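You operate a simulated robot arm through the tools that you are given. There is no shell and no other tool.

Carry out the task below with a simulated two-armed robot. There is one attempt and no reset: what you move stays moved.

## Task
Push the thick blue seal ring home in the coupler.
Fine: lay it on the coupler, slide the carrier IN, push the seal button, slide the carrier OUT again; leave the latch and the other thick rings.
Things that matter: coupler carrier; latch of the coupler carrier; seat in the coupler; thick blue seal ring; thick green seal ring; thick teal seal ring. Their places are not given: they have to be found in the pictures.

Only the result counts: the job must be done as asked and must still hold three seconds after the hand-in. Knocking over, shifting, dropping, spilling or breaking anything else fails it. A push-on lid holds only when it is set on centred and level and pressed home; a screw cap is set on level and turned clockwise until tight.

## Robot
Two 7-joint arms with fingered hands on one trunk that stands fixed in place. Base frame: the origin is at the foot of the trunk, x ahead of it, y to its left, z up. Readings come in cm, degrees, newtons and seconds.
The left shoulder is at [7, 13.9, 113.3], the right one opposite. With the tool pointing down near the work surface each hand reaches from about 46 to 84 cm from the base axis, measured 20 degrees to its own side. Payload 3.9 kg a hand.
Tool frame (each hand has its own): the origin (TCP) lies between the finger pads and is the grasp point; the fingertips stand 2.9 cm ahead of it; z points along the fingers, y is the line along which they close. The gripper opens to 10 cm. The gripper's body begins 3.4 cm behind the TCP. The gripper is a hand of 5 fingers: y runs from the thumb to the fingers, the wrist lies at [-1.5, -10.5, -17.7] in the tool frame.
Orientation is that of the tool frame in the base frame, as a unit quaternion [x, y, z, w]. With the fingers straight down and the wrist toward the robot, the tool's x, y and z point along [0, 1, 0], [1, 0, 0] and [0, 0, -1] of the base frame.

## Interface
- The arms move only by the tool play_rows. It takes "left_increments", "right_increments" or both (then of equal length, played together; a hand with none holds still); each is text: rows parted by semicolons, each of 6 numbers parted by spaces: the shift along the tool's x, y, z in mm, then the turn, a rotation vector about the tool's x, y, z in degrees. In form: dx dy dz ax ay az; .... A call has 1 to 20 rows; each row is the pose to reach, as a shift and turn from the pose commanded when the call began, along the tool's axes at that moment. A row lasts 0.2 s, in which the tool goes at most 5 cm and 8.6 degrees; a call with a longer step from one row to the next is refused whole. A pose out of reach is approached as far as the arm can. The call stops where the force on the tool passes 40 N (or 10 N more than at its start, if that is more) or the arm is blocked; 0.2 s more then pass. In this call time passes only in rows, and 0.2 s behind the last. It gives the time, the measured TCP pose, the force on the tool (base axes), the opening and the grip force at its end, in the units of the frame above (readings bear some noise), with the torque about the TCP (base axes, N m) and any sound that the robot's microphone picked up.
- Cameras (640 x 400 px; columns grow to the right, rows downward): "scene" is now at [13.38, 2.57, 145.07]; the picture's right is [0.28, -0.96, 0.00], its down [-0.57, -0.16, -0.81] and it looks along [0.77, 0.22, -0.59] (base axes); focal length 296 px, centre (320, 200). "left" rides on the left gripper at [-6.6, -8.6, -12.1] in its tool frame; the picture's right is [-0.76, -0.31, 0.58], its down [0.59, -0.70, 0.40] and it looks along [0.28, 0.64, 0.71] (tool axes); focal length 247 px, centre (320, 200). "right" rides on the right gripper at [6.6, -8.6, -12.1] in its tool frame; the picture's right is [-0.76, 0.31, -0.58], its down [-0.59, -0.70, 0.40] and it looks along [-0.28, 0.64, 0.71] (tool axes); focal length 247 px, centre (320, 200).
- grab_frame(camera): a new picture of that camera. It takes no simulated time.
- move_column(by): slides the trunk up (or, below 0, down) by that many cm; the arms and the scene camera ride with it, the base frame stays. It gives what a move gives, with no picture.
- move_fingers(index, middle, ring, little, thumb_bend, thumb_turn, hand): sets how far each is bent, from 0 (flat) to 1 (curled in); at 0.3 the hand is open as for a grip, at 0.7 the pads meet at the TCP. One left out holds its place. A second passes; each finger stops where it meets its share of the squeeze, and holds until it gets a number again. It is the only way to open and close the hand. It gives what a move gives, with no picture; readings hold the bend of each and the force on index, middle, ring, little, thumb and palm. thumb_turn goes from beside the hand (0) to across from the fingers (1), as for a grip.
- turn_head(pan, tilt): turns the head with the scene camera to pan (to the left, within 86 degrees either way) and tilt (down, from -29 to 69), counted from straight ahead of the robot. It gives what a move gives.
- probe_pixels(camera, pixels): for up to 12 pixels [column, row] of the newest picture of that camera ("zoom" is the newest enlarged one), the place [x, y, z] in the base frame of the surface seen there, good to about 0.2 cm. It takes no simulated time.
- zoom(camera, box): a new picture of the part [left, top, right, bottom] of that camera's present view, enlarged. It takes no simulated time.
- job_done(): hands the job in; it is judged then, once.

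Unless the task says otherwise, let go and move clear before handing in.

The tools are called after "Emit:" by a JSON object that holds its "name" and its "arguments". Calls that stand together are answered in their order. play_rows: Moves the arms, as the interface text tells. Its arguments: {"type":"object","properties":{"left_increments":{"type":"string"},"right_increments":{"type":"string"}},"required":[]} The other tools are called the same way: move_column (by) slides the trunk up or down; move_fingers (index, middle, ring, little, thumb_bend, thumb_turn, hand) moves the fingers one by one; turn_head (pan, tilt) turns the head that bears the scene camera; grab_frame (camera) takes a picture; probe_pixels (camera, pixels) gives the place of the surface under pixels of a picture; zoom (camera, box) takes an enlarged picture of a part of a camera's view; job_done () hands the job in.

At the start:

```text
time_s: 0.0
left_eef_pos: [48.57, 36.55, 126.74]
left_tool_rot: [0.637, 0.771, 0.0, 0.0]
left_force: [0.5, 0.2, -0.5]
left_ft_torque: [0.0, 0.02, -0.03]
left_width: 9.99
left_finger_force: 0.0
left_shape: jaw
left_bend: [0.3, 0.3, 0.3, 0.3, 0.3, 0.98]
left_finger forces: [0.0, 0.0, 0.0, 0.0, 0.0, 0.0]
right_eef_pos: [50.6, -14.6, 124.01]
right_tool_rot: [0.637, 0.771, 0.0, 0.0]
right_force: [0.0, 0.2, -0.5]
right_ft_torque: [0.01, -0.01, 0.01]
right_width: 9.98
right_finger_force: 0.0
right_shape: jaw
right_bend: [0.3, 0.3, 0.3, 0.3, 0.3, 0.98]
right_finger forces: [0.0, 0.0, 0.0, 0.0, 0.0, 0.0]
trunk travel left (down, up): [-77.5, 6.5]
head pan, tilt: [16.1, 36.3]
```

scene: 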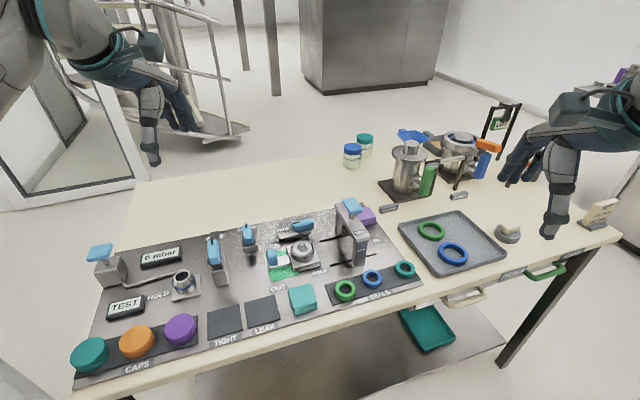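
right: 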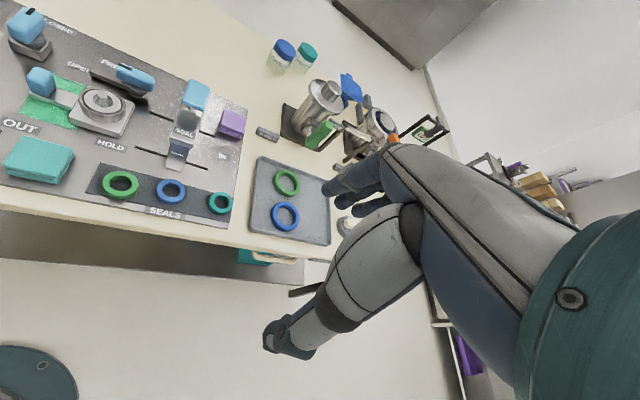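
left: 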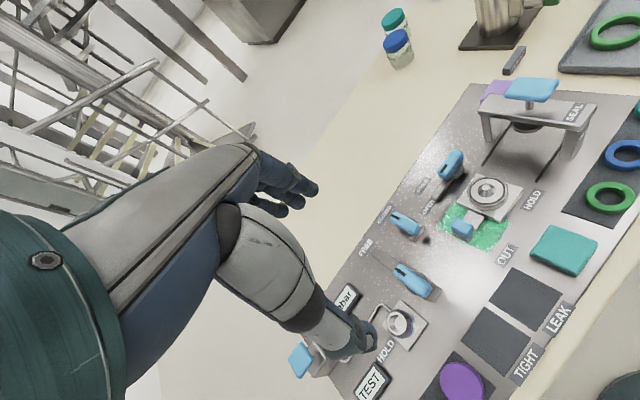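

The scene picture shows the bench panel with the coupler near (300,252), the seal press bridge near (350,235), and thick rings (green, blue, teal) at (345,290), (372,279), (404,268). I'll zoom in for details.

Emit:
{"name": "zoom", "arguments": {"camera": "scene", "box": [230, 180, 430, 310]}}

Emit:
{"name": "zoom", "arguments": {"camera": "right", "box": [0, 0, 340, 240]}}

Emit:
{"name": "zoom", "arguments": {"camera": "left", "box": [380, 60, 640, 280]}}

```text
3.08 times, centred on (330, 245) of scene
```

zoom: 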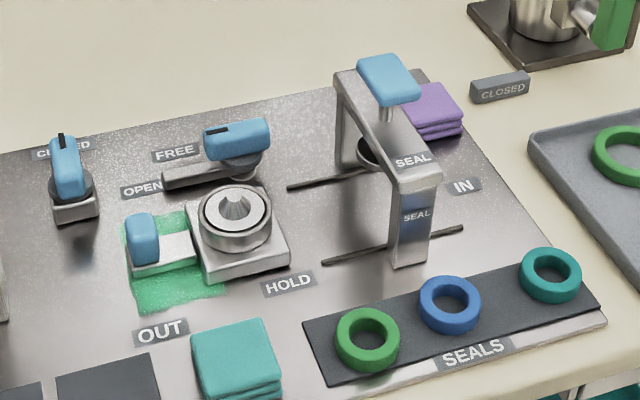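

```text
1.67 times, centred on (170, 120) of right
```

zoom: 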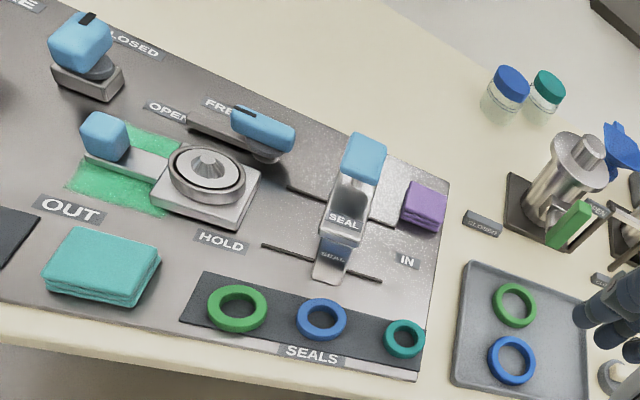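

```text
1.82 times, centred on (510, 170) of left
```

zoom: 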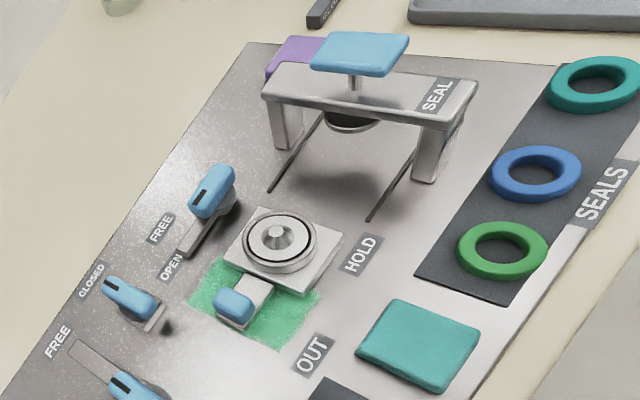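

The zooms show the carrier with a blue knob on its left, a round seat with a cone, and the seal press at right over rails. Now I'll probe the positions from a scene zoom.

Emit:
{"name": "zoom", "arguments": {"camera": "scene", "box": [260, 205, 380, 280]}}

```text
5.33 times, centred on (320, 242) of scene
```

zoom: 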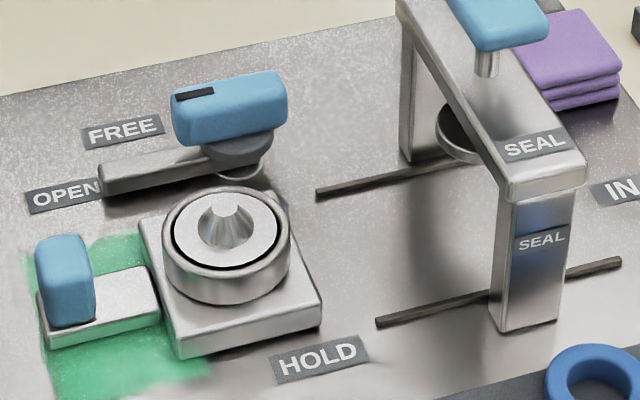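

Emit:
{"name": "probe_pixels", "arguments": {"camera": "zoom", "pixels": [[228, 205], [172, 235], [285, 235], [225, 272], [226, 190], [150, 245], [318, 305], [65, 250], [70, 320], [130, 300], [230, 90], [140, 175]]}}

Emit:
{"name": "probe_pixels", "arguments": {"camera": "scene", "pixels": [[372, 270], [372, 288], [363, 279], [381, 279], [372, 279], [345, 290], [404, 268], [351, 207], [345, 205], [355, 210], [280, 262], [330, 256]]}}

```text
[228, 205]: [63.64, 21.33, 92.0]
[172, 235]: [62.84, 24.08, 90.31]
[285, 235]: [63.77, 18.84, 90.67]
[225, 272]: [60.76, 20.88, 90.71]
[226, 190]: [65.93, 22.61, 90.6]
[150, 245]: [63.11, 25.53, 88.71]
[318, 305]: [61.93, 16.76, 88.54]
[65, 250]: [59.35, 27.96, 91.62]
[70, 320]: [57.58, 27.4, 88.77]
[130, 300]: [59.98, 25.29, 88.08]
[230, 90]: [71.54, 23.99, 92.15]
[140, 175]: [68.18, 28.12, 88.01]
```

```text
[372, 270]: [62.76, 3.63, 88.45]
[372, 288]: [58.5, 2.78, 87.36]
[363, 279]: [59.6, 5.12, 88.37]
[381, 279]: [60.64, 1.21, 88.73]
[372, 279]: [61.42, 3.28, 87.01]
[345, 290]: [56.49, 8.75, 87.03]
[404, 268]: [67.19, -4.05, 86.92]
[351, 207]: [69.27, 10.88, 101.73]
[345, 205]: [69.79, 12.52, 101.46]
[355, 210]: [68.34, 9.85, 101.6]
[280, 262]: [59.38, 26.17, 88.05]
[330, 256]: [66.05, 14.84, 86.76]
```

I've got approximate places: seat about (63.3,21.4), z≈90.7 rim; blue ring about (60.8,3.2). Next I'll probe slots, press, and ring outlines to get the panel axes.

Emit:
{"name": "probe_pixels", "arguments": {"camera": "zoom", "pixels": [[320, 192], [400, 173], [380, 322], [480, 297], [615, 263], [530, 322], [405, 155], [460, 130], [545, 180], [410, 10], [500, 25], [320, 352]]}}

Emit:
{"name": "zoom", "arguments": {"camera": "scene", "box": [325, 250, 425, 312]}}

```text
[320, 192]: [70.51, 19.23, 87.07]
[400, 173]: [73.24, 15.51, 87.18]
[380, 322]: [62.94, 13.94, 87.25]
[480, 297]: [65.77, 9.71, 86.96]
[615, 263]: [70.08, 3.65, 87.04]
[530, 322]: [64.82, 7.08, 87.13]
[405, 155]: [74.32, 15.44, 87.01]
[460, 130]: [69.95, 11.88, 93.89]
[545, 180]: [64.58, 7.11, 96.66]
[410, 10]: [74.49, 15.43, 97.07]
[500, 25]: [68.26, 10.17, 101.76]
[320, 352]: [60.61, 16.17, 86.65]
```

```text
6.40 times, centred on (375, 281) of scene
```

zoom: 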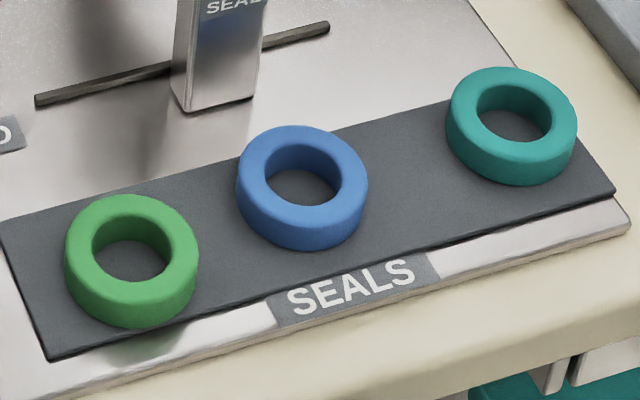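

The slide axis is u≈(0.57,-0.82) with the knob on it at the OUT side. Now I'll probe the blue ring's outline in this zoom.

Emit:
{"name": "probe_pixels", "arguments": {"camera": "zoom", "pixels": [[290, 132], [303, 230], [245, 175], [362, 178], [303, 147], [303, 205], [263, 175], [341, 178], [305, 186], [303, 247], [270, 140], [335, 218]]}}

Emit:
{"name": "probe_pixels", "arguments": {"camera": "scene", "pixels": [[345, 303], [335, 290], [356, 288], [404, 261], [395, 268], [414, 267]]}}

```text
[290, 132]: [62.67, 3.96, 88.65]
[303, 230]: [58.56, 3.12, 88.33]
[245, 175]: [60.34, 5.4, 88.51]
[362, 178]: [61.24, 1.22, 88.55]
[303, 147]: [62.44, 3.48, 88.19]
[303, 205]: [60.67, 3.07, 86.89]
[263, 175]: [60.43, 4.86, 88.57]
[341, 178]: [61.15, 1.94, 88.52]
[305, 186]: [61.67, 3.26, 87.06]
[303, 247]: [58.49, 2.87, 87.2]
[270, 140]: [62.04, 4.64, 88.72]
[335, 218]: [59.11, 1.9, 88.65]
```

```text
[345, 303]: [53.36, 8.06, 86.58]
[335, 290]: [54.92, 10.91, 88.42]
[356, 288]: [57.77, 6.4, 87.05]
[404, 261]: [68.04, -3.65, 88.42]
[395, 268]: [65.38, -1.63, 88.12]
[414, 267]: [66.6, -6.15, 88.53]
```

The blue ring is centred near (60.7,3.3), OD ≈4.3 cm, height ≈1.6 cm (z 87.0–88.6). I want to see how the fingers are laid out, so I'll zoom on the right hand at (580,150) in the scene picture and in its own camera.

Emit:
{"name": "zoom", "arguments": {"camera": "scene", "box": [480, 80, 640, 250]}}

Emit:
{"name": "zoom", "arguments": {"camera": "right", "box": [220, 120, 480, 370]}}

```text
2.35 times, centred on (560, 165) of scene
```

zoom: 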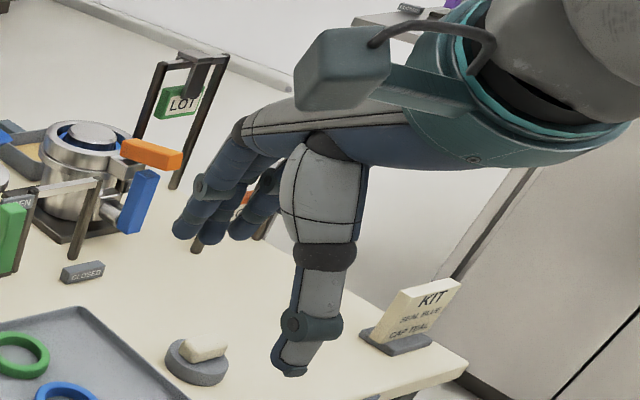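

```text
1.60 times, centred on (350, 245) of right
```

zoom: 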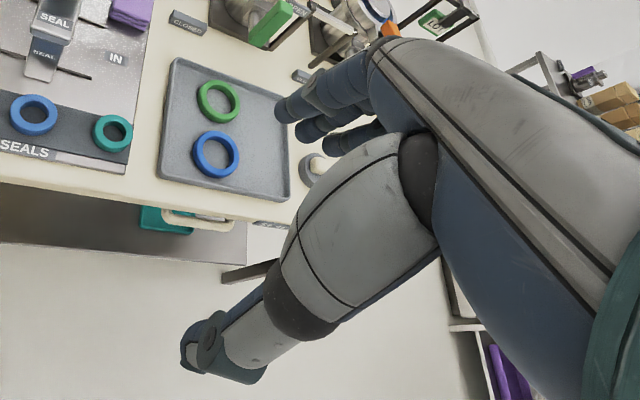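

The scene zoom shows a humanoid hand with a long thumb on the robot side. I'll turn the head to the right hand and test-close index and middle with the thumb in free air to learn the finger geometry.

Emit:
{"name": "turn_head", "arguments": {"pan": -20, "tilt": 30}}

Emit:
{"name": "move_fingers", "arguments": {"hand": "right", "index": 0.5, "middle": 0.5, "ring": 1.0, "little": 1.0, "thumb_bend": 0.5}}

Emit:
{"name": "zoom", "arguments": {"camera": "scene", "box": [200, 80, 520, 320]}}

Emit:
{"name": "grab_frame", "arguments": {"camera": "right"}}

```text
time_s: 1.0
left_eef_pos: [48.44, 36.67, 126.65]
left_tool_rot: [0.637, 0.771, 0.0, 0.001]
left_force: [-0.3, -1.3, -0.1]
left_ft_torque: [0.0, 0.03, -0.03]
left_width: 9.95
left_finger_force: 0.0
left_shape: jaw
left_bend: [0.3, 0.3, 0.3, 0.3, 0.3, 0.98]
left_finger forces: [0.0, 0.0, 0.1, 0.0, 0.0, 0.0]
right_eef_pos: [50.62, -14.55, 124.2]
right_tool_rot: [0.636, 0.771, 0.0, 0.0]
right_force: [-0.3, -0.3, 0.4]
right_ft_torque: [0.01, -0.02, 0.01]
right_width: 10.0
right_finger_force: 0.1
right_shape: jaw
right_bend: [0.3, 0.3, 0.3, 0.3, 0.3, 0.98]
right_finger forces: [0.0, 0.0, 0.0, 0.0, 0.1, 0.1]
trunk travel left (down, up): [-77.5, 6.5]
head pan, tilt: [-20.0, 30.0]
```

```text
time_s: 2.0
left_eef_pos: [48.45, 36.58, 126.68]
left_tool_rot: [0.637, 0.771, 0.0, 0.0]
left_force: [-0.5, -0.5, 0.3]
left_ft_torque: [0.0, 0.01, 0.04]
left_width: 9.98
left_finger_force: 0.0
left_shape: jaw
left_bend: [0.3, 0.3, 0.3, 0.3, 0.3, 0.98]
left_finger forces: [0.1, 0.1, 0.0, 0.0, 0.0, 0.1]
right_eef_pos: [50.55, -14.56, 124.13]
right_tool_rot: [0.637, 0.771, 0.001, 0.0]
right_force: [0.1, 1.2, 1.0]
right_ft_torque: [-0.01, 0.01, 0.0]
right_width: 5.05
right_finger_force: 0.1
right_shape: fingers
right_bend: [0.5, 0.5, 1.0, 1.0, 0.5, 0.98]
right_finger forces: [0.0, 0.1, 0.0, 0.0, 0.1, 0.1]
trunk travel left (down, up): [-77.5, 6.5]
head pan, tilt: [-20.0, 30.0]
```

```text
1.67 times, centred on (360, 200) of scene
```

zoom: 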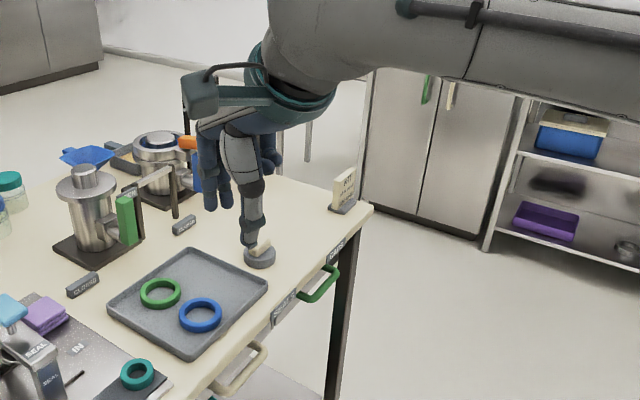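

```text
taken
```

right: 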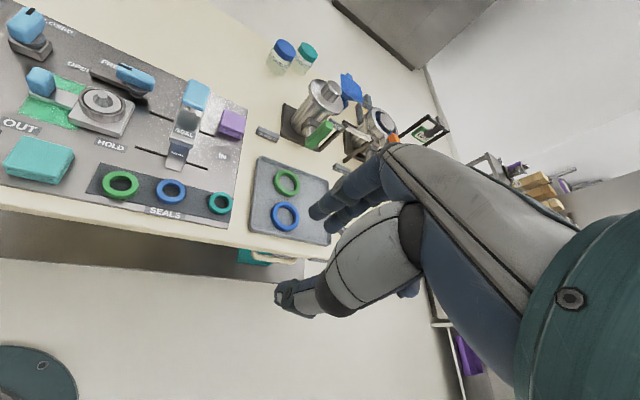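

Bend 0.5 gives width 5.05, so width ≈ 10 − 25·(bend−0.3). I'll probe the fingertips and thumb in the right picture (thumb tip near (285,290), index near (318,212)) to find their lateral offsets.

Emit:
{"name": "zoom", "arguments": {"camera": "right", "box": [260, 130, 460, 320]}}

Emit:
{"name": "zoom", "arguments": {"camera": "scene", "box": [280, 100, 380, 250]}}

```text
2.11 times, centred on (360, 225) of right
```

zoom: 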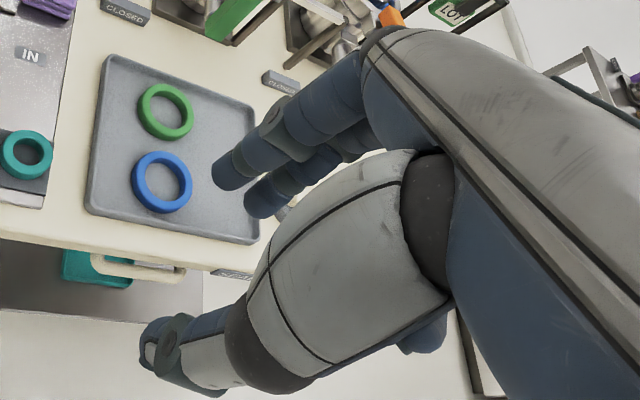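

```text
2.67 times, centred on (330, 175) of scene
```

zoom: 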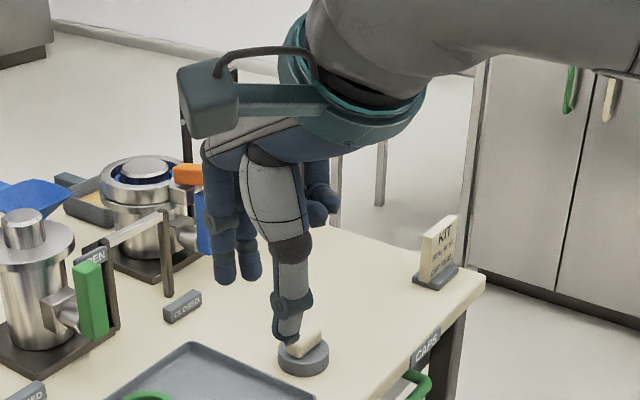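

Emit:
{"name": "probe_pixels", "arguments": {"camera": "zoom", "pixels": [[222, 278], [248, 275], [290, 335], [285, 300], [292, 270], [278, 200], [225, 225], [245, 225], [315, 215], [220, 190], [265, 140], [285, 325]]}}

Emit:
{"name": "probe_pixels", "arguments": {"camera": "right", "pixels": [[314, 212], [322, 217], [338, 226], [280, 292], [290, 300], [345, 195], [355, 240], [410, 285]]}}

```text
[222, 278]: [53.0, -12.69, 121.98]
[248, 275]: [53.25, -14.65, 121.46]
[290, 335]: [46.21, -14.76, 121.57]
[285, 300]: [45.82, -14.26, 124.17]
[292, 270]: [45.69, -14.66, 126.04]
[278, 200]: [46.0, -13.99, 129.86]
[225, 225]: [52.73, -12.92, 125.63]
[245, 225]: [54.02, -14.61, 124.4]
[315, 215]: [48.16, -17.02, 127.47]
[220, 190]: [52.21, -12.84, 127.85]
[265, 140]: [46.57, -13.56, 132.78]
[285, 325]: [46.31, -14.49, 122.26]
```

```text
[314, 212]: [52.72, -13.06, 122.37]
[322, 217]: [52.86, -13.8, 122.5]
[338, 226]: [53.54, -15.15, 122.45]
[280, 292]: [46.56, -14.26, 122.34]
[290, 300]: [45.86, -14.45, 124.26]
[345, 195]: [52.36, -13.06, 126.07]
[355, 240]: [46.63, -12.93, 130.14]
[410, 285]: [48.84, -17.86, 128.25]
```

The index sits near tool x≈+1, the middle near −1 and the thumb opposes them, so a thumb/index/middle pinch is centred on the TCP with ring and little curled. Now I turn the head back and zoom hard on the seat and knob.

Emit:
{"name": "turn_head", "arguments": {"pan": 14, "tilt": 48}}

Emit:
{"name": "grab_frame", "arguments": {"camera": "scene"}}

```text
time_s: 3.0
left_eef_pos: [48.52, 36.6, 126.61]
left_tool_rot: [0.637, 0.771, 0.0, 0.001]
left_force: [-0.2, -0.3, 0.6]
left_ft_torque: [-0.01, -0.03, 0.03]
left_width: 10.01
left_finger_force: 0.0
left_shape: jaw
left_bend: [0.3, 0.3, 0.3, 0.3, 0.3, 0.98]
left_finger forces: [0.1, 0.0, 0.0, 0.1, 0.1, 0.0]
right_eef_pos: [50.59, -14.57, 124.18]
right_tool_rot: [0.638, 0.77, -0.001, 0.001]
right_force: [0.4, -0.2, 0.3]
right_ft_torque: [-0.03, -0.01, -0.01]
right_width: 5.04
right_finger_force: 0.1
right_shape: fingers
right_bend: [0.5, 0.5, 1.0, 1.0, 0.5, 0.98]
right_finger forces: [0.0, 0.0, 0.0, 0.0, 0.0, 0.0]
trunk travel left (down, up): [-77.5, 6.5]
head pan, tilt: [14.0, 48.0]
```

```text
taken
```

scene: 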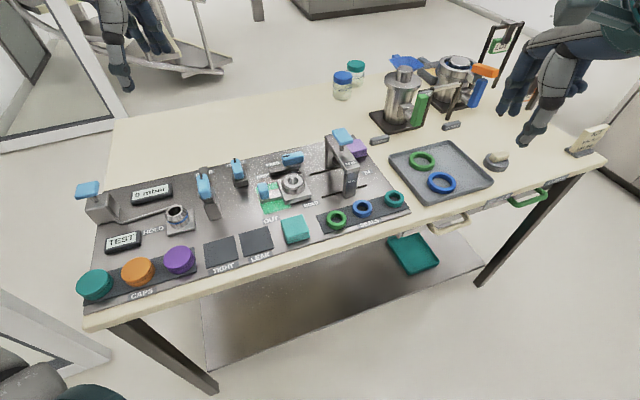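

Emit:
{"name": "zoom", "arguments": {"camera": "scene", "box": [252, 160, 324, 205]}}

Emit:
{"name": "probe_pixels", "arguments": {"camera": "zoom", "pixels": [[360, 190], [360, 150], [310, 200], [415, 200], [360, 225], [330, 180], [390, 180], [330, 205], [395, 210], [285, 210], [455, 230], [360, 250]]}}

```text
8.89 times, centred on (288, 182) of scene
```

zoom: 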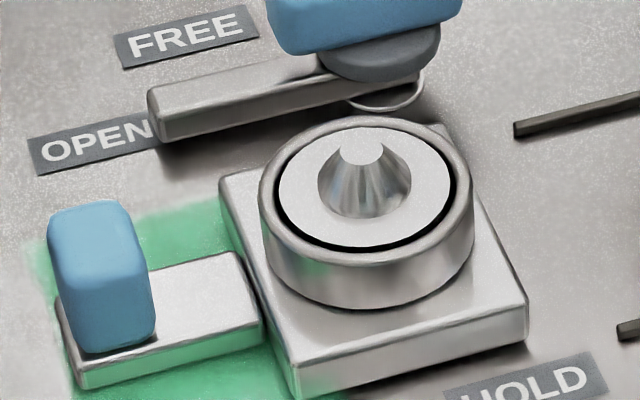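

```text
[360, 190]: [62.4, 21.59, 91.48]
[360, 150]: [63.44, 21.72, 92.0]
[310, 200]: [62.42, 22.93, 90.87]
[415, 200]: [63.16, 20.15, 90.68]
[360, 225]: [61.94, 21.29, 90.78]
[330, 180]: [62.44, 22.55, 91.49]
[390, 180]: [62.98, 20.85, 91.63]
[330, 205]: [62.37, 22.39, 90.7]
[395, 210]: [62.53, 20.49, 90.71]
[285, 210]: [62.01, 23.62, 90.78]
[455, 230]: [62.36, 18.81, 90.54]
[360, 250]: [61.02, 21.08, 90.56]
```

The disc and rim are flush at z≈90.7 with a centring cone up to z=92. I'll probe the disc edge and cone top precisely to get the seat centre, plus the knob.

Emit:
{"name": "probe_pixels", "arguments": {"camera": "zoom", "pixels": [[283, 185], [450, 190], [366, 133], [366, 242], [345, 150], [380, 150], [362, 142], [362, 160], [264, 205], [469, 205], [366, 120], [366, 266]]}}

Emit:
{"name": "probe_pixels", "arguments": {"camera": "zoom", "pixels": [[60, 215], [130, 215], [100, 205], [55, 320], [100, 345], [150, 330], [100, 280], [140, 280], [85, 215], [160, 300], [240, 260], [245, 320]]}}

```text
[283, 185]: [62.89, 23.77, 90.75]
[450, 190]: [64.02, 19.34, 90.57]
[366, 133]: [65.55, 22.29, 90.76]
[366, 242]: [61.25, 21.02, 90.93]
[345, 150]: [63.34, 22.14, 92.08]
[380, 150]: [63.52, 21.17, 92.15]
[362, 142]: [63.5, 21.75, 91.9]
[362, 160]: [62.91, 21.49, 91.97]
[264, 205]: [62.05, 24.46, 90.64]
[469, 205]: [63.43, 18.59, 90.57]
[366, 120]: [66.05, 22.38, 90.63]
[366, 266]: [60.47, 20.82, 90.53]
```

```text
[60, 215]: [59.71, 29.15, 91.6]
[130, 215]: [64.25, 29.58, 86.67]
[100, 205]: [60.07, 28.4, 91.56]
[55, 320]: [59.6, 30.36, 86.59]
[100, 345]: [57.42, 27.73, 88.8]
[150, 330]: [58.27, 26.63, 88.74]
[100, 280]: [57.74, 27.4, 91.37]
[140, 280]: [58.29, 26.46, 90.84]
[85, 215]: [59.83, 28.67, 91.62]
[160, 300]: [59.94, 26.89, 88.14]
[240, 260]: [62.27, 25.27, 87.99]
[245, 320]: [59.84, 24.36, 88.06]
```

Seat centre ≈(63.35,21.62), knob centre ≈(58.9,28.0). The press front leg stands about 5 cm beyond the blue ring, so I need the finger thickness; I'll probe the finger outline in the right camera.

Emit:
{"name": "zoom", "arguments": {"camera": "right", "box": [300, 130, 420, 230]}}

```text
4.00 times, centred on (360, 180) of right
```

zoom: 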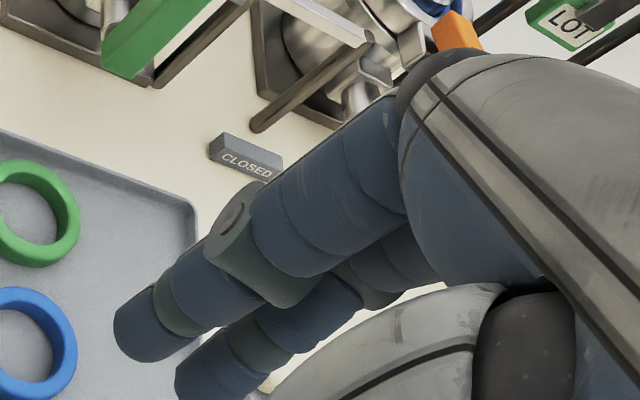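

Emit:
{"name": "probe_pixels", "arguments": {"camera": "zoom", "pixels": [[120, 315], [140, 295], [180, 265], [215, 225], [240, 190], [270, 185], [320, 145], [370, 110], [410, 80], [440, 60], [480, 55], [150, 335]]}}

Emit:
{"name": "probe_pixels", "arguments": {"camera": "zoom", "pixels": [[185, 375], [240, 310], [190, 330], [270, 300], [340, 265], [400, 215], [420, 150], [500, 250], [450, 110], [600, 100]]}}

```text
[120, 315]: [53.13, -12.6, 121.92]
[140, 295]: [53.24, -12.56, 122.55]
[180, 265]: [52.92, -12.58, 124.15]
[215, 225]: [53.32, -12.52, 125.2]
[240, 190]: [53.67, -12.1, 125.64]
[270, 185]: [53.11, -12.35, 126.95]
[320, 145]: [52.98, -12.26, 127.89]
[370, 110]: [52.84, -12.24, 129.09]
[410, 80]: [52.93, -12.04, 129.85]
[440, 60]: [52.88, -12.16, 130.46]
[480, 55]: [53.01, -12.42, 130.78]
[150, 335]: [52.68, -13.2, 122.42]
```

```text
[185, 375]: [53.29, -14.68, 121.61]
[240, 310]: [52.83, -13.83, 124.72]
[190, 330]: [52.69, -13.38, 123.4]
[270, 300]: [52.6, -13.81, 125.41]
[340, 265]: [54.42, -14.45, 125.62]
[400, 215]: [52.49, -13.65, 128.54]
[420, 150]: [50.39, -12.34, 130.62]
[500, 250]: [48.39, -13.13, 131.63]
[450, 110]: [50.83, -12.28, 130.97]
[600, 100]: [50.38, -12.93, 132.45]
```

The finger backs reach about 3.5–4 cm from the TCP along y, so there's about 1 cm to the press leg. Let me check the leg and bridge geometry exactly.

Emit:
{"name": "zoom", "arguments": {"camera": "scene", "box": [315, 122, 411, 226]}}

```text
3.85 times, centred on (363, 174) of scene
```

zoom: 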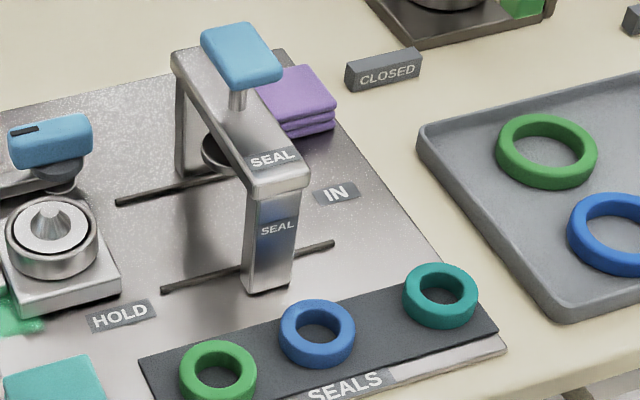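

Emit:
{"name": "probe_pixels", "arguments": {"camera": "zoom", "pixels": [[247, 285], [290, 280], [268, 270], [250, 200], [300, 185], [280, 195], [176, 60], [240, 50], [210, 40], [265, 75], [238, 80], [215, 160]]}}

Emit:
{"name": "probe_pixels", "arguments": {"camera": "zoom", "pixels": [[316, 305], [316, 360], [284, 330], [350, 330], [218, 348], [218, 395], [184, 372], [252, 370], [440, 268], [440, 320], [405, 295], [475, 290]]}}

```text
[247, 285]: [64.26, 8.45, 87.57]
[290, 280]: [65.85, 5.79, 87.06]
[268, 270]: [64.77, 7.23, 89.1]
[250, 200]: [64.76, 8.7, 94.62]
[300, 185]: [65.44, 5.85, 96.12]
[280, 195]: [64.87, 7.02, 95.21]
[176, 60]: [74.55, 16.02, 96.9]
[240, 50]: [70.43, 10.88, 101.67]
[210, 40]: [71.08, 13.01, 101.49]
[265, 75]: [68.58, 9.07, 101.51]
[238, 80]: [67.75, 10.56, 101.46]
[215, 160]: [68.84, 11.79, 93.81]
```

```text
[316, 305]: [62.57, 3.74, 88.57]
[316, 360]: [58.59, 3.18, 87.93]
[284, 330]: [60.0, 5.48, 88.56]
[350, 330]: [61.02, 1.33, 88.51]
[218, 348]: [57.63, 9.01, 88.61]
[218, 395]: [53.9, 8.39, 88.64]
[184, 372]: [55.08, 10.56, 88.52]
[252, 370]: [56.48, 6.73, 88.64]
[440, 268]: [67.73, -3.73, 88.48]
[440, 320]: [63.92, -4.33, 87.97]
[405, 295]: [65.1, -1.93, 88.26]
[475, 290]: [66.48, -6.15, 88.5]
```

Leg front is at v≈57.5 versus the ring's far edge at ≈53.9, so the pinch across the strip fits. I'll set the right fingers to a 6.3 cm opening and move the hand over the ring at z≈104 with the yaw turned by 23.8°.

Emit:
{"name": "move_fingers", "arguments": {"hand": "right", "index": 0.45, "middle": 0.45, "thumb_bend": 0.45}}

Emit:
{"name": "play_rows", "arguments": {"right_increments": "19.5 16.1 0 0 0 -3; 39 32.2 0 0 0 -6; 58.6 48.3 0 0 0 -9; 78.1 64.4 0 0 0 -12; 97.6 80.6 0 0 0 -15; 117.1 96.7 0 0 0 -18; 136.7 112.8 0 0 0 -21; 156.2 128.9 0 0 0 -23.8; 156.2 128.9 30 0 0 -23.8; 156.2 128.9 65 0 0 -23.8; 156.2 128.9 100 0 0 -23.8; 156.2 128.9 135 0 0 -23.8; 156.2 128.9 170 0 0 -23.8; 156.2 128.9 200 0 0 -23.8"}}

Emit:
{"name": "grab_frame", "arguments": {"camera": "scene"}}

Emit:
{"name": "grab_frame", "arguments": {"camera": "right"}}

```text
time_s: 4.0
left_eef_pos: [48.53, 36.58, 126.75]
left_tool_rot: [0.637, 0.771, -0.001, 0.001]
left_force: [-0.6, -0.2, 0.7]
left_ft_torque: [-0.01, -0.01, -0.01]
left_width: 9.99
left_finger_force: 0.1
left_shape: jaw
left_bend: [0.3, 0.3, 0.3, 0.3, 0.3, 0.98]
left_finger forces: [0.1, 0.1, 0.0, 0.1, 0.0, 0.0]
right_eef_pos: [50.59, -14.49, 124.11]
right_tool_rot: [0.637, 0.771, 0.001, 0.0]
right_force: [-0.2, -0.4, 0.6]
right_ft_torque: [0.02, -0.01, -0.01]
right_width: 6.2
right_finger_force: 0.1
right_shape: fingers
right_bend: [0.45, 0.45, 1.0, 1.0, 0.45, 0.98]
right_finger forces: [0.0, 0.0, 0.1, 0.0, 0.0, 0.1]
trunk travel left (down, up): [-77.5, 6.5]
head pan, tilt: [14.0, 48.0]
```

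```text
time_s: 7.0
left_eef_pos: [48.59, 36.58, 126.62]
left_tool_rot: [0.637, 0.771, 0.0, 0.0]
left_force: [0.7, -0.5, 0.3]
left_ft_torque: [-0.02, 0.02, -0.01]
left_width: 9.98
left_finger_force: 0.0
left_shape: jaw
left_bend: [0.3, 0.3, 0.3, 0.3, 0.3, 0.98]
left_finger forces: [0.0, 0.0, 0.0, 0.0, 0.0, 0.0]
right_eef_pos: [60.41, 3.47, 104.02]
right_tool_rot: [0.464, 0.886, 0.0, 0.0]
right_force: [-0.1, -0.3, 0.8]
right_ft_torque: [0.01, -0.01, 0.01]
right_width: 6.23
right_finger_force: 0.1
right_shape: fingers
right_bend: [0.45, 0.45, 1.0, 1.0, 0.45, 0.98]
right_finger forces: [0.1, 0.0, 0.1, 0.0, 0.0, 0.0]
trunk travel left (down, up): [-77.5, 6.5]
head pan, tilt: [14.0, 48.0]
```

```text
taken
```

scene: 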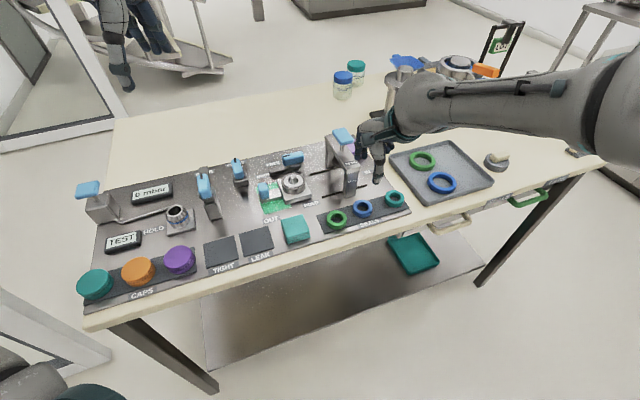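

```text
taken
```

right: 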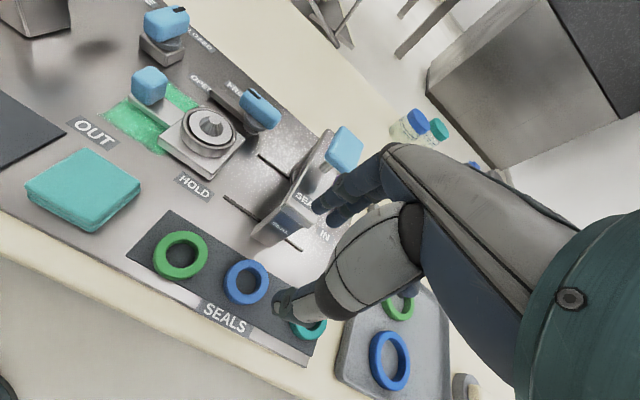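

The hand is at (60.41,3.47,104.0) with y along the panel's v axis, and the ring is visible at (247,282) in the right picture. I'll re-measure the ring from this closer camera before descending.

Emit:
{"name": "zoom", "arguments": {"camera": "right", "box": [200, 180, 360, 340]}}

```text
2.50 times, centred on (280, 260) of right
```

zoom: 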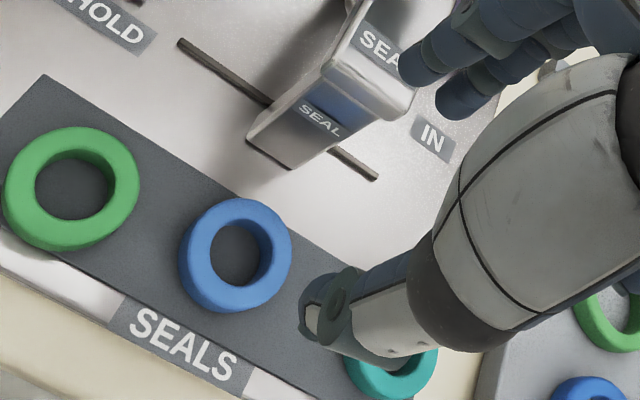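

Emit:
{"name": "probe_pixels", "arguments": {"camera": "zoom", "pixels": [[192, 240], [280, 255], [243, 208], [230, 297], [200, 285], [272, 215], [205, 212], [275, 290], [220, 250], [260, 250], [242, 232], [238, 275]]}}

Emit:
{"name": "probe_pixels", "arguments": {"camera": "zoom", "pixels": [[290, 165], [250, 140], [345, 150], [410, 95], [330, 60], [405, 70], [450, 105], [310, 320]]}}

```text
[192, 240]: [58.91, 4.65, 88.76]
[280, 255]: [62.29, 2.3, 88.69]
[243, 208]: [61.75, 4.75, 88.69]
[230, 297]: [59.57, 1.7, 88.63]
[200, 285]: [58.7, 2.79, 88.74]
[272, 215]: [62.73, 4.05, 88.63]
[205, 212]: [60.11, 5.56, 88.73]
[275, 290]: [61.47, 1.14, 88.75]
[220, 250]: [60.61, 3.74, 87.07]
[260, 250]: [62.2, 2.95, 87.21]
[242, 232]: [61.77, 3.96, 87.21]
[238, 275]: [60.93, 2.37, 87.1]
```

```text
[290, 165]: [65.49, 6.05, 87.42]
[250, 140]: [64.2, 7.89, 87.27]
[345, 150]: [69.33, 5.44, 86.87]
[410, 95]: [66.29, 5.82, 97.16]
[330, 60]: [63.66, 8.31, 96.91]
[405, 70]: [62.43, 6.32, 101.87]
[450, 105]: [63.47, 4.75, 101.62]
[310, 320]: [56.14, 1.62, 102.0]
```

The ring's centre refines to (60.73,3.40). I'll shift 2 mm along +u and descend 120 mm, so that the fingertips end just above the ring, then check.

Emit:
{"name": "play_rows", "arguments": {"right_increments": "-2 0 20 0 0 0; -2 0 40 0 0 0; -2 0 60 0 0 0; -2 0 80 0 0 0; -2 0 95 0 0 0; -2 0 110 0 0 0; -2 0 120 0 0 0"}}

Emit:
{"name": "grab_frame", "arguments": {"camera": "right"}}

Emit:
{"name": "zoom", "arguments": {"camera": "scene", "box": [310, 120, 430, 230]}}

```text
time_s: 8.6
left_eef_pos: [48.59, 36.56, 126.74]
left_tool_rot: [0.637, 0.771, -0.001, 0.0]
left_force: [0.7, -0.2, 0.8]
left_ft_torque: [0.02, 0.02, 0.01]
left_width: 9.98
left_finger_force: 0.0
left_shape: jaw
left_bend: [0.3, 0.3, 0.3, 0.3, 0.3, 0.98]
left_finger forces: [0.0, 0.0, 0.1, 0.0, 0.0, 0.0]
right_eef_pos: [60.26, 3.25, 92.09]
right_tool_rot: [0.463, 0.886, 0.0, -0.001]
right_force: [-0.1, -0.2, -0.6]
right_ft_torque: [0.0, -0.02, 0.0]
right_width: 6.23
right_finger_force: 0.3
right_shape: fingers
right_bend: [0.45, 0.45, 1.0, 1.0, 0.45, 0.98]
right_finger forces: [0.1, 0.4, 0.0, 0.0, 0.0, 0.0]
trunk travel left (down, up): [-77.5, 6.5]
head pan, tilt: [14.0, 48.0]
```

```text
taken
```

right: 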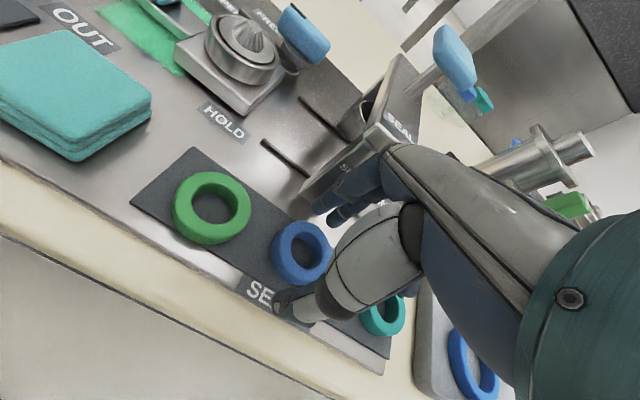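

```text
3.64 times, centred on (370, 175) of scene
```

zoom: 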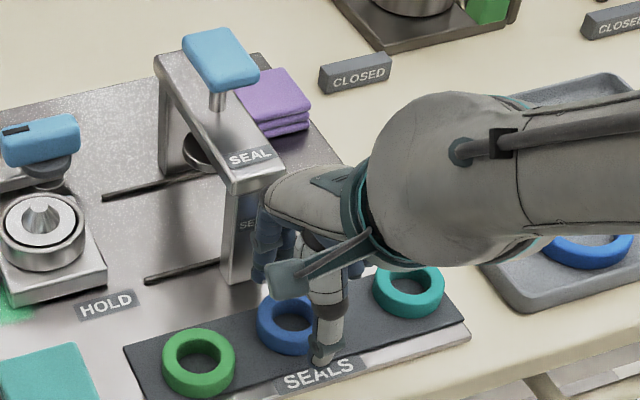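

The hand is at z=92.1 and a tiny 0.4 N shows on the middle finger. I'll zoom in the right camera to see the fingertips relative to the ring and leg.

Emit:
{"name": "zoom", "arguments": {"camera": "right", "box": [240, 150, 400, 330]}}

Emit:
{"name": "zoom", "arguments": {"camera": "scene", "box": [345, 165, 395, 225]}}

```text
2.22 times, centred on (320, 240) of right
```

zoom: 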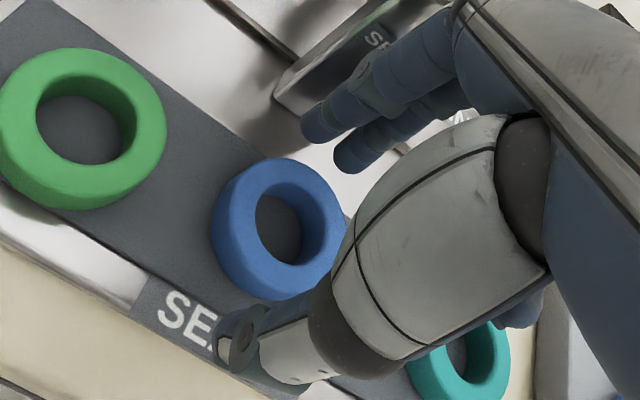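

```text
6.67 times, centred on (370, 195) of scene
```

zoom: 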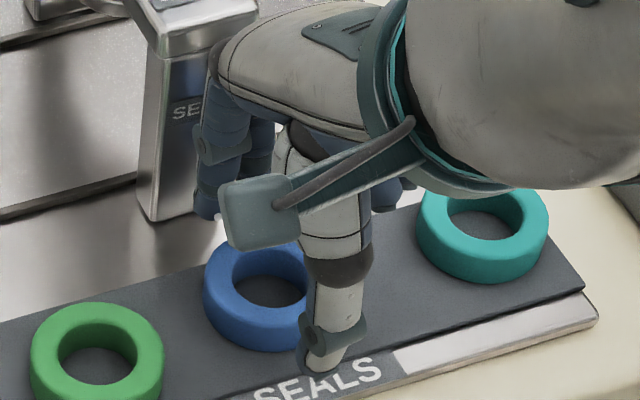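

Emit:
{"name": "probe_pixels", "arguments": {"camera": "right", "pixels": [[317, 208], [328, 222], [334, 224], [344, 218], [296, 305], [305, 290], [295, 225], [282, 268], [305, 280], [317, 190], [335, 180], [360, 175]]}}

Emit:
{"name": "probe_pixels", "arguments": {"camera": "zoom", "pixels": [[205, 215], [195, 205], [230, 190], [245, 170], [215, 155], [205, 110], [200, 130], [315, 365], [330, 370], [320, 335], [180, 210], [205, 60]]}}

```text
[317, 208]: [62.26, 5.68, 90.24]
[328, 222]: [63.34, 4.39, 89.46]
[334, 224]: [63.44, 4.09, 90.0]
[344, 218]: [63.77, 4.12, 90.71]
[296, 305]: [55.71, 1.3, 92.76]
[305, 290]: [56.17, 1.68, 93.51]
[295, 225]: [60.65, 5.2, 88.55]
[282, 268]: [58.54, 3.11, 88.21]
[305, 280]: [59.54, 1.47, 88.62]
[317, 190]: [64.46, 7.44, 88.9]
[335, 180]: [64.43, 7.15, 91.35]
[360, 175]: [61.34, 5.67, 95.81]
```

```text
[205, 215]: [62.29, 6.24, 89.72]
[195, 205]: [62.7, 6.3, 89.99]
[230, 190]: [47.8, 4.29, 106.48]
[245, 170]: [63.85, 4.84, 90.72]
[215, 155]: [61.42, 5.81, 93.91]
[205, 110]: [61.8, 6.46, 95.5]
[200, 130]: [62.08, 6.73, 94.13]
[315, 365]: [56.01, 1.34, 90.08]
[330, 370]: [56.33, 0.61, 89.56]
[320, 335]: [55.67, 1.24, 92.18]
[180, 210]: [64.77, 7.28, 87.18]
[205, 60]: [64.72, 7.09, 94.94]
```

Index tip is at (62.3,6.2,89.7), well clear of the leg and outside the ring's edge. I'll centre by 2 mm along y and descend 18 mm slowly.

Emit:
{"name": "play_rows", "arguments": {"right_increments": "-1 2 5 0 0 0; -1 2 10 0 0 0; -1 2 14 0 0 0; -1 2 18 0 0 0; -1 2 18 0 0 0"}}

Emit:
{"name": "zoom", "arguments": {"camera": "right", "box": [240, 150, 400, 330]}}

Emit:
{"name": "zoom", "arguments": {"camera": "scene", "box": [345, 165, 395, 225]}}

```text
time_s: 9.8
left_eef_pos: [48.5, 36.54, 126.68]
left_tool_rot: [0.638, 0.77, 0.0, 0.0]
left_force: [-0.5, 0.2, 1.6]
left_ft_torque: [-0.01, 0.04, 0.01]
left_width: 9.99
left_finger_force: 0.2
left_shape: jaw
left_bend: [0.3, 0.3, 0.3, 0.3, 0.3, 0.98]
left_finger forces: [0.0, 0.0, 0.0, 0.1, 0.0, 0.1]
right_eef_pos: [60.53, 2.93, 90.34]
right_tool_rot: [0.464, 0.886, 0.0, 0.0]
right_force: [-1.5, -2.3, 1.3]
right_ft_torque: [0.07, -0.06, -0.11]
right_width: 6.21
right_finger_force: 1.7
right_shape: fingers
right_bend: [0.45, 0.46, 1.0, 1.0, 0.45, 0.98]
right_finger forces: [0.1, 3.1, 0.1, 0.0, 0.1, 0.1]
trunk travel left (down, up): [-77.5, 6.5]
head pan, tilt: [14.0, 48.0]
```

```text
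2.22 times, centred on (320, 240) of right
```

zoom: 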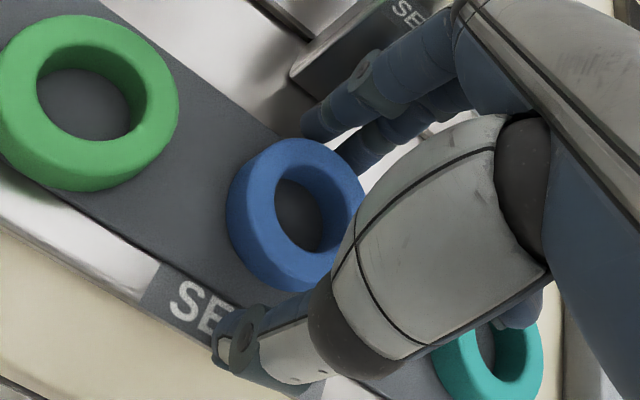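

```text
6.67 times, centred on (370, 195) of scene
```

zoom: 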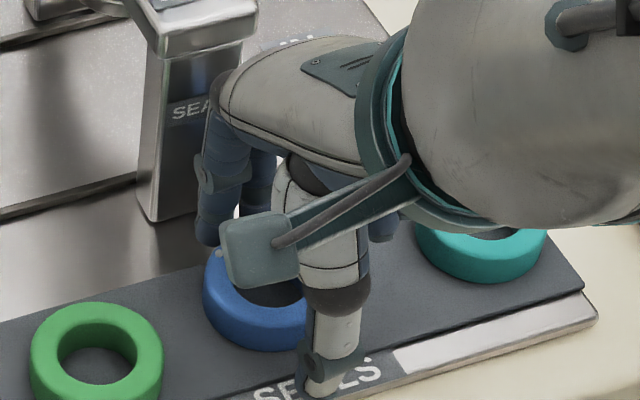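

The middle finger reads 3.1 N with the tool force pointing back along −v, meaning its joint is touching the press leg lightly. I'll back off 3 mm along −y and begin closing the fingers, which also pulls them away from the leg.

Emit:
{"name": "play_rows", "arguments": {"right_increments": "0 -2 0 0 0 0; 0 -3 0 0 0 0"}}

Emit:
{"name": "move_fingers", "arguments": {"hand": "right", "index": 0.5, "middle": 0.5, "thumb_bend": 0.5}}

Emit:
{"name": "zoom", "arguments": {"camera": "right", "box": [240, 150, 400, 330]}}

```text
time_s: 10.4
left_eef_pos: [48.45, 36.69, 126.73]
left_tool_rot: [0.637, 0.771, 0.0, 0.0]
left_force: [-0.5, -0.1, 0.1]
left_ft_torque: [0.01, 0.01, -0.01]
left_width: 9.97
left_finger_force: 0.1
left_shape: jaw
left_bend: [0.3, 0.3, 0.3, 0.3, 0.3, 0.98]
left_finger forces: [0.1, 0.0, 0.0, 0.1, 0.0, 0.0]
right_eef_pos: [60.29, 2.86, 90.35]
right_tool_rot: [0.463, 0.886, 0.0, -0.001]
right_force: [0.0, 0.3, 0.1]
right_ft_torque: [0.02, -0.02, 0.01]
right_width: 6.25
right_finger_force: 0.1
right_shape: fingers
right_bend: [0.45, 0.45, 1.0, 1.0, 0.45, 0.98]
right_finger forces: [0.0, 0.0, 0.0, 0.0, 0.0, 0.0]
trunk travel left (down, up): [-77.5, 6.5]
head pan, tilt: [14.0, 48.0]
```

```text
time_s: 11.4
left_eef_pos: [48.46, 36.61, 126.61]
left_tool_rot: [0.636, 0.771, 0.001, 0.0]
left_force: [0.2, -0.3, 0.6]
left_ft_torque: [0.02, 0.0, 0.0]
left_width: 9.98
left_finger_force: 0.2
left_shape: jaw
left_bend: [0.3, 0.3, 0.3, 0.3, 0.3, 0.98]
left_finger forces: [0.0, 0.0, 0.0, 0.1, 0.0, 0.1]
right_eef_pos: [60.46, 2.85, 90.36]
right_tool_rot: [0.463, 0.886, -0.001, 0.0]
right_force: [1.1, 1.0, 0.2]
right_ft_torque: [0.03, -0.06, -0.01]
right_width: 5.07
right_finger_force: 0.5
right_shape: fingers
right_bend: [0.5, 0.49, 1.0, 1.0, 0.5, 0.98]
right_finger forces: [0.1, 0.9, 0.0, 0.1, 0.1, 0.1]
trunk travel left (down, up): [-77.5, 6.5]
head pan, tilt: [14.0, 48.0]
```

```text
2.22 times, centred on (320, 240) of right
```

zoom: 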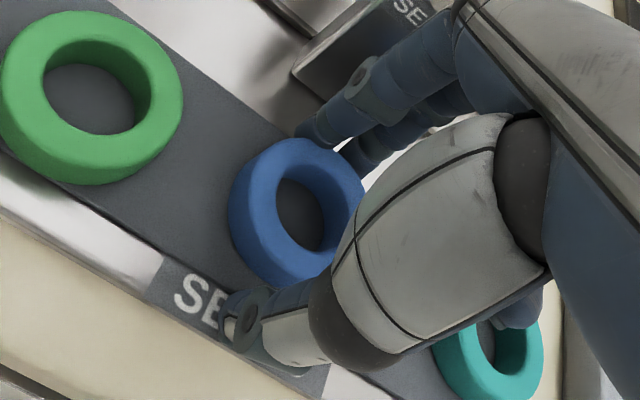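

The middle finger now touches the ring (0.9 N); the ring sits ≈5 mm ahead of the TCP in v and 2 mm off in u. I'll recentre by +2 mm x and +4 mm y, then close further.

Emit:
{"name": "play_rows", "arguments": {"right_increments": "1 2 0 0 0 0; 2 4 0 0 0 0"}}

Emit:
{"name": "zoom", "arguments": {"camera": "right", "box": [240, 150, 400, 330]}}

```text
time_s: 12.0
left_eef_pos: [48.43, 36.58, 126.69]
left_tool_rot: [0.637, 0.771, 0.0, 0.0]
left_force: [0.6, 0.6, 0.5]
left_ft_torque: [0.01, 0.0, -0.01]
left_width: 9.97
left_finger_force: 0.0
left_shape: jaw
left_bend: [0.3, 0.3, 0.3, 0.3, 0.3, 0.98]
left_finger forces: [0.1, 0.0, 0.0, 0.0, 0.1, 0.0]
right_eef_pos: [60.47, 3.32, 90.34]
right_tool_rot: [0.464, 0.886, 0.001, 0.001]
right_force: [0.3, -0.1, 0.0]
right_ft_torque: [-0.03, -0.01, -0.01]
right_width: 5.07
right_finger_force: 0.1
right_shape: fingers
right_bend: [0.5, 0.5, 1.0, 1.0, 0.5, 0.98]
right_finger forces: [0.0, 0.7, 0.0, 0.1, 0.1, 0.0]
trunk travel left (down, up): [-77.5, 6.5]
head pan, tilt: [14.0, 48.0]
```

```text
2.22 times, centred on (320, 240) of right
```

zoom: 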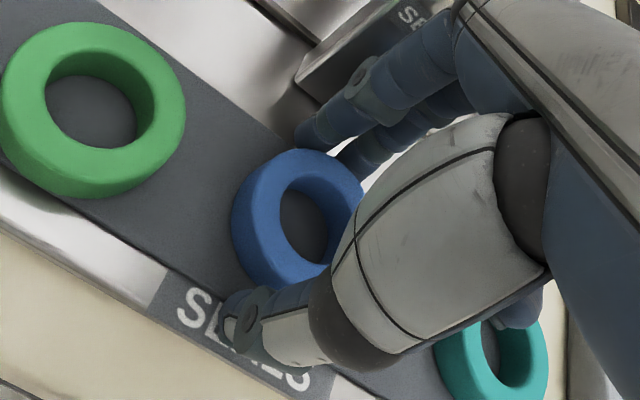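

The TCP is now centred on the ring to within about 2 mm. Closing index, middle and thumb onto it.

Emit:
{"name": "move_fingers", "arguments": {"hand": "right", "index": 0.56, "middle": 0.56, "thumb_bend": 0.56}}

Emit:
{"name": "zoom", "arguments": {"camera": "right", "box": [240, 150, 400, 330]}}

Emit:
{"name": "zoom", "arguments": {"camera": "scene", "box": [345, 165, 395, 225]}}

```text
time_s: 13.0
left_eef_pos: [48.48, 36.6, 126.63]
left_tool_rot: [0.637, 0.771, 0.001, 0.0]
left_force: [-0.5, -0.1, -0.5]
left_ft_torque: [0.02, 0.03, 0.0]
left_width: 9.99
left_finger_force: 0.1
left_shape: jaw
left_bend: [0.3, 0.3, 0.3, 0.3, 0.3, 0.98]
left_finger forces: [0.0, 0.1, 0.1, 0.0, 0.0, 0.1]
right_eef_pos: [60.57, 3.37, 90.29]
right_tool_rot: [0.465, 0.885, 0.0, 0.001]
right_force: [1.2, 0.4, 3.8]
right_ft_torque: [-0.01, -0.08, 0.05]
right_width: 3.9
right_finger_force: 3.1
right_shape: fingers
right_bend: [0.55, 0.54, 1.0, 1.0, 0.55, 0.98]
right_finger forces: [0.7, 3.9, 0.0, 0.0, 2.1, 0.1]
trunk travel left (down, up): [-77.5, 6.5]
head pan, tilt: [14.0, 48.0]
```

```text
2.22 times, centred on (320, 240) of right
```

zoom: 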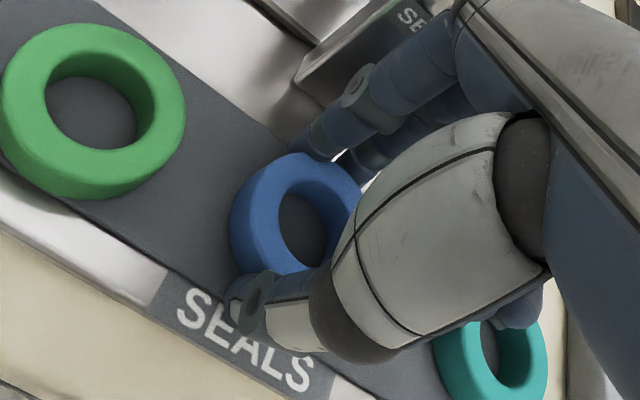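

```text
6.67 times, centred on (370, 195) of scene
```

zoom: 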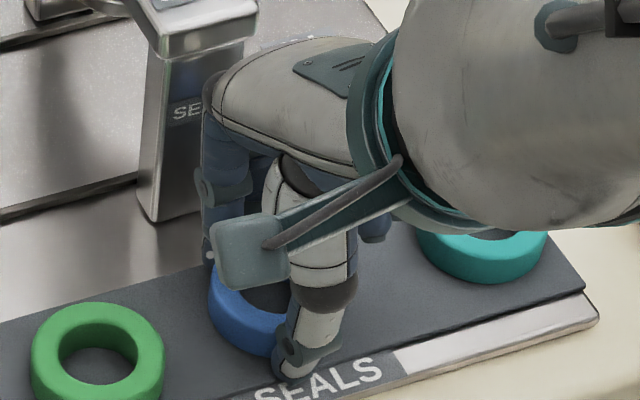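

The pinch is on: middle 3.9 N, thumb 2.1 N, index 0.7 N at width 3.9. I'll squeeze a bit more for a firm hold, with index a bit more.

Emit:
{"name": "move_fingers", "arguments": {"hand": "right", "index": 0.6, "middle": 0.6, "thumb_bend": 0.6}}

Emit:
{"name": "zoom", "arguments": {"camera": "right", "box": [240, 150, 400, 330]}}

```text
time_s: 14.0
left_eef_pos: [48.43, 36.56, 126.63]
left_tool_rot: [0.637, 0.771, 0.0, 0.0]
left_force: [0.0, 0.3, -0.3]
left_ft_torque: [0.0, 0.01, 0.03]
left_width: 9.96
left_finger_force: 0.1
left_shape: jaw
left_bend: [0.3, 0.3, 0.3, 0.3, 0.3, 0.98]
left_finger forces: [0.1, 0.0, 0.1, 0.0, 0.0, 0.0]
right_eef_pos: [60.57, 3.34, 90.33]
right_tool_rot: [0.464, 0.886, 0.001, 0.0]
right_force: [5.1, 1.7, 6.7]
right_ft_torque: [0.06, -0.28, 0.11]
right_width: 3.65
right_finger_force: 7.3
right_shape: fingers
right_bend: [0.57, 0.55, 1.0, 1.0, 0.57, 0.98]
right_finger forces: [2.8, 7.6, 0.1, 0.1, 3.3, 0.1]
trunk travel left (down, up): [-77.5, 6.5]
head pan, tilt: [14.0, 48.0]
```

```text
2.22 times, centred on (320, 240) of right
```

zoom: 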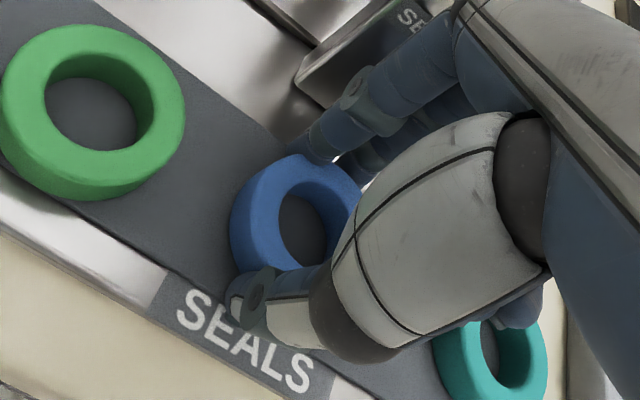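

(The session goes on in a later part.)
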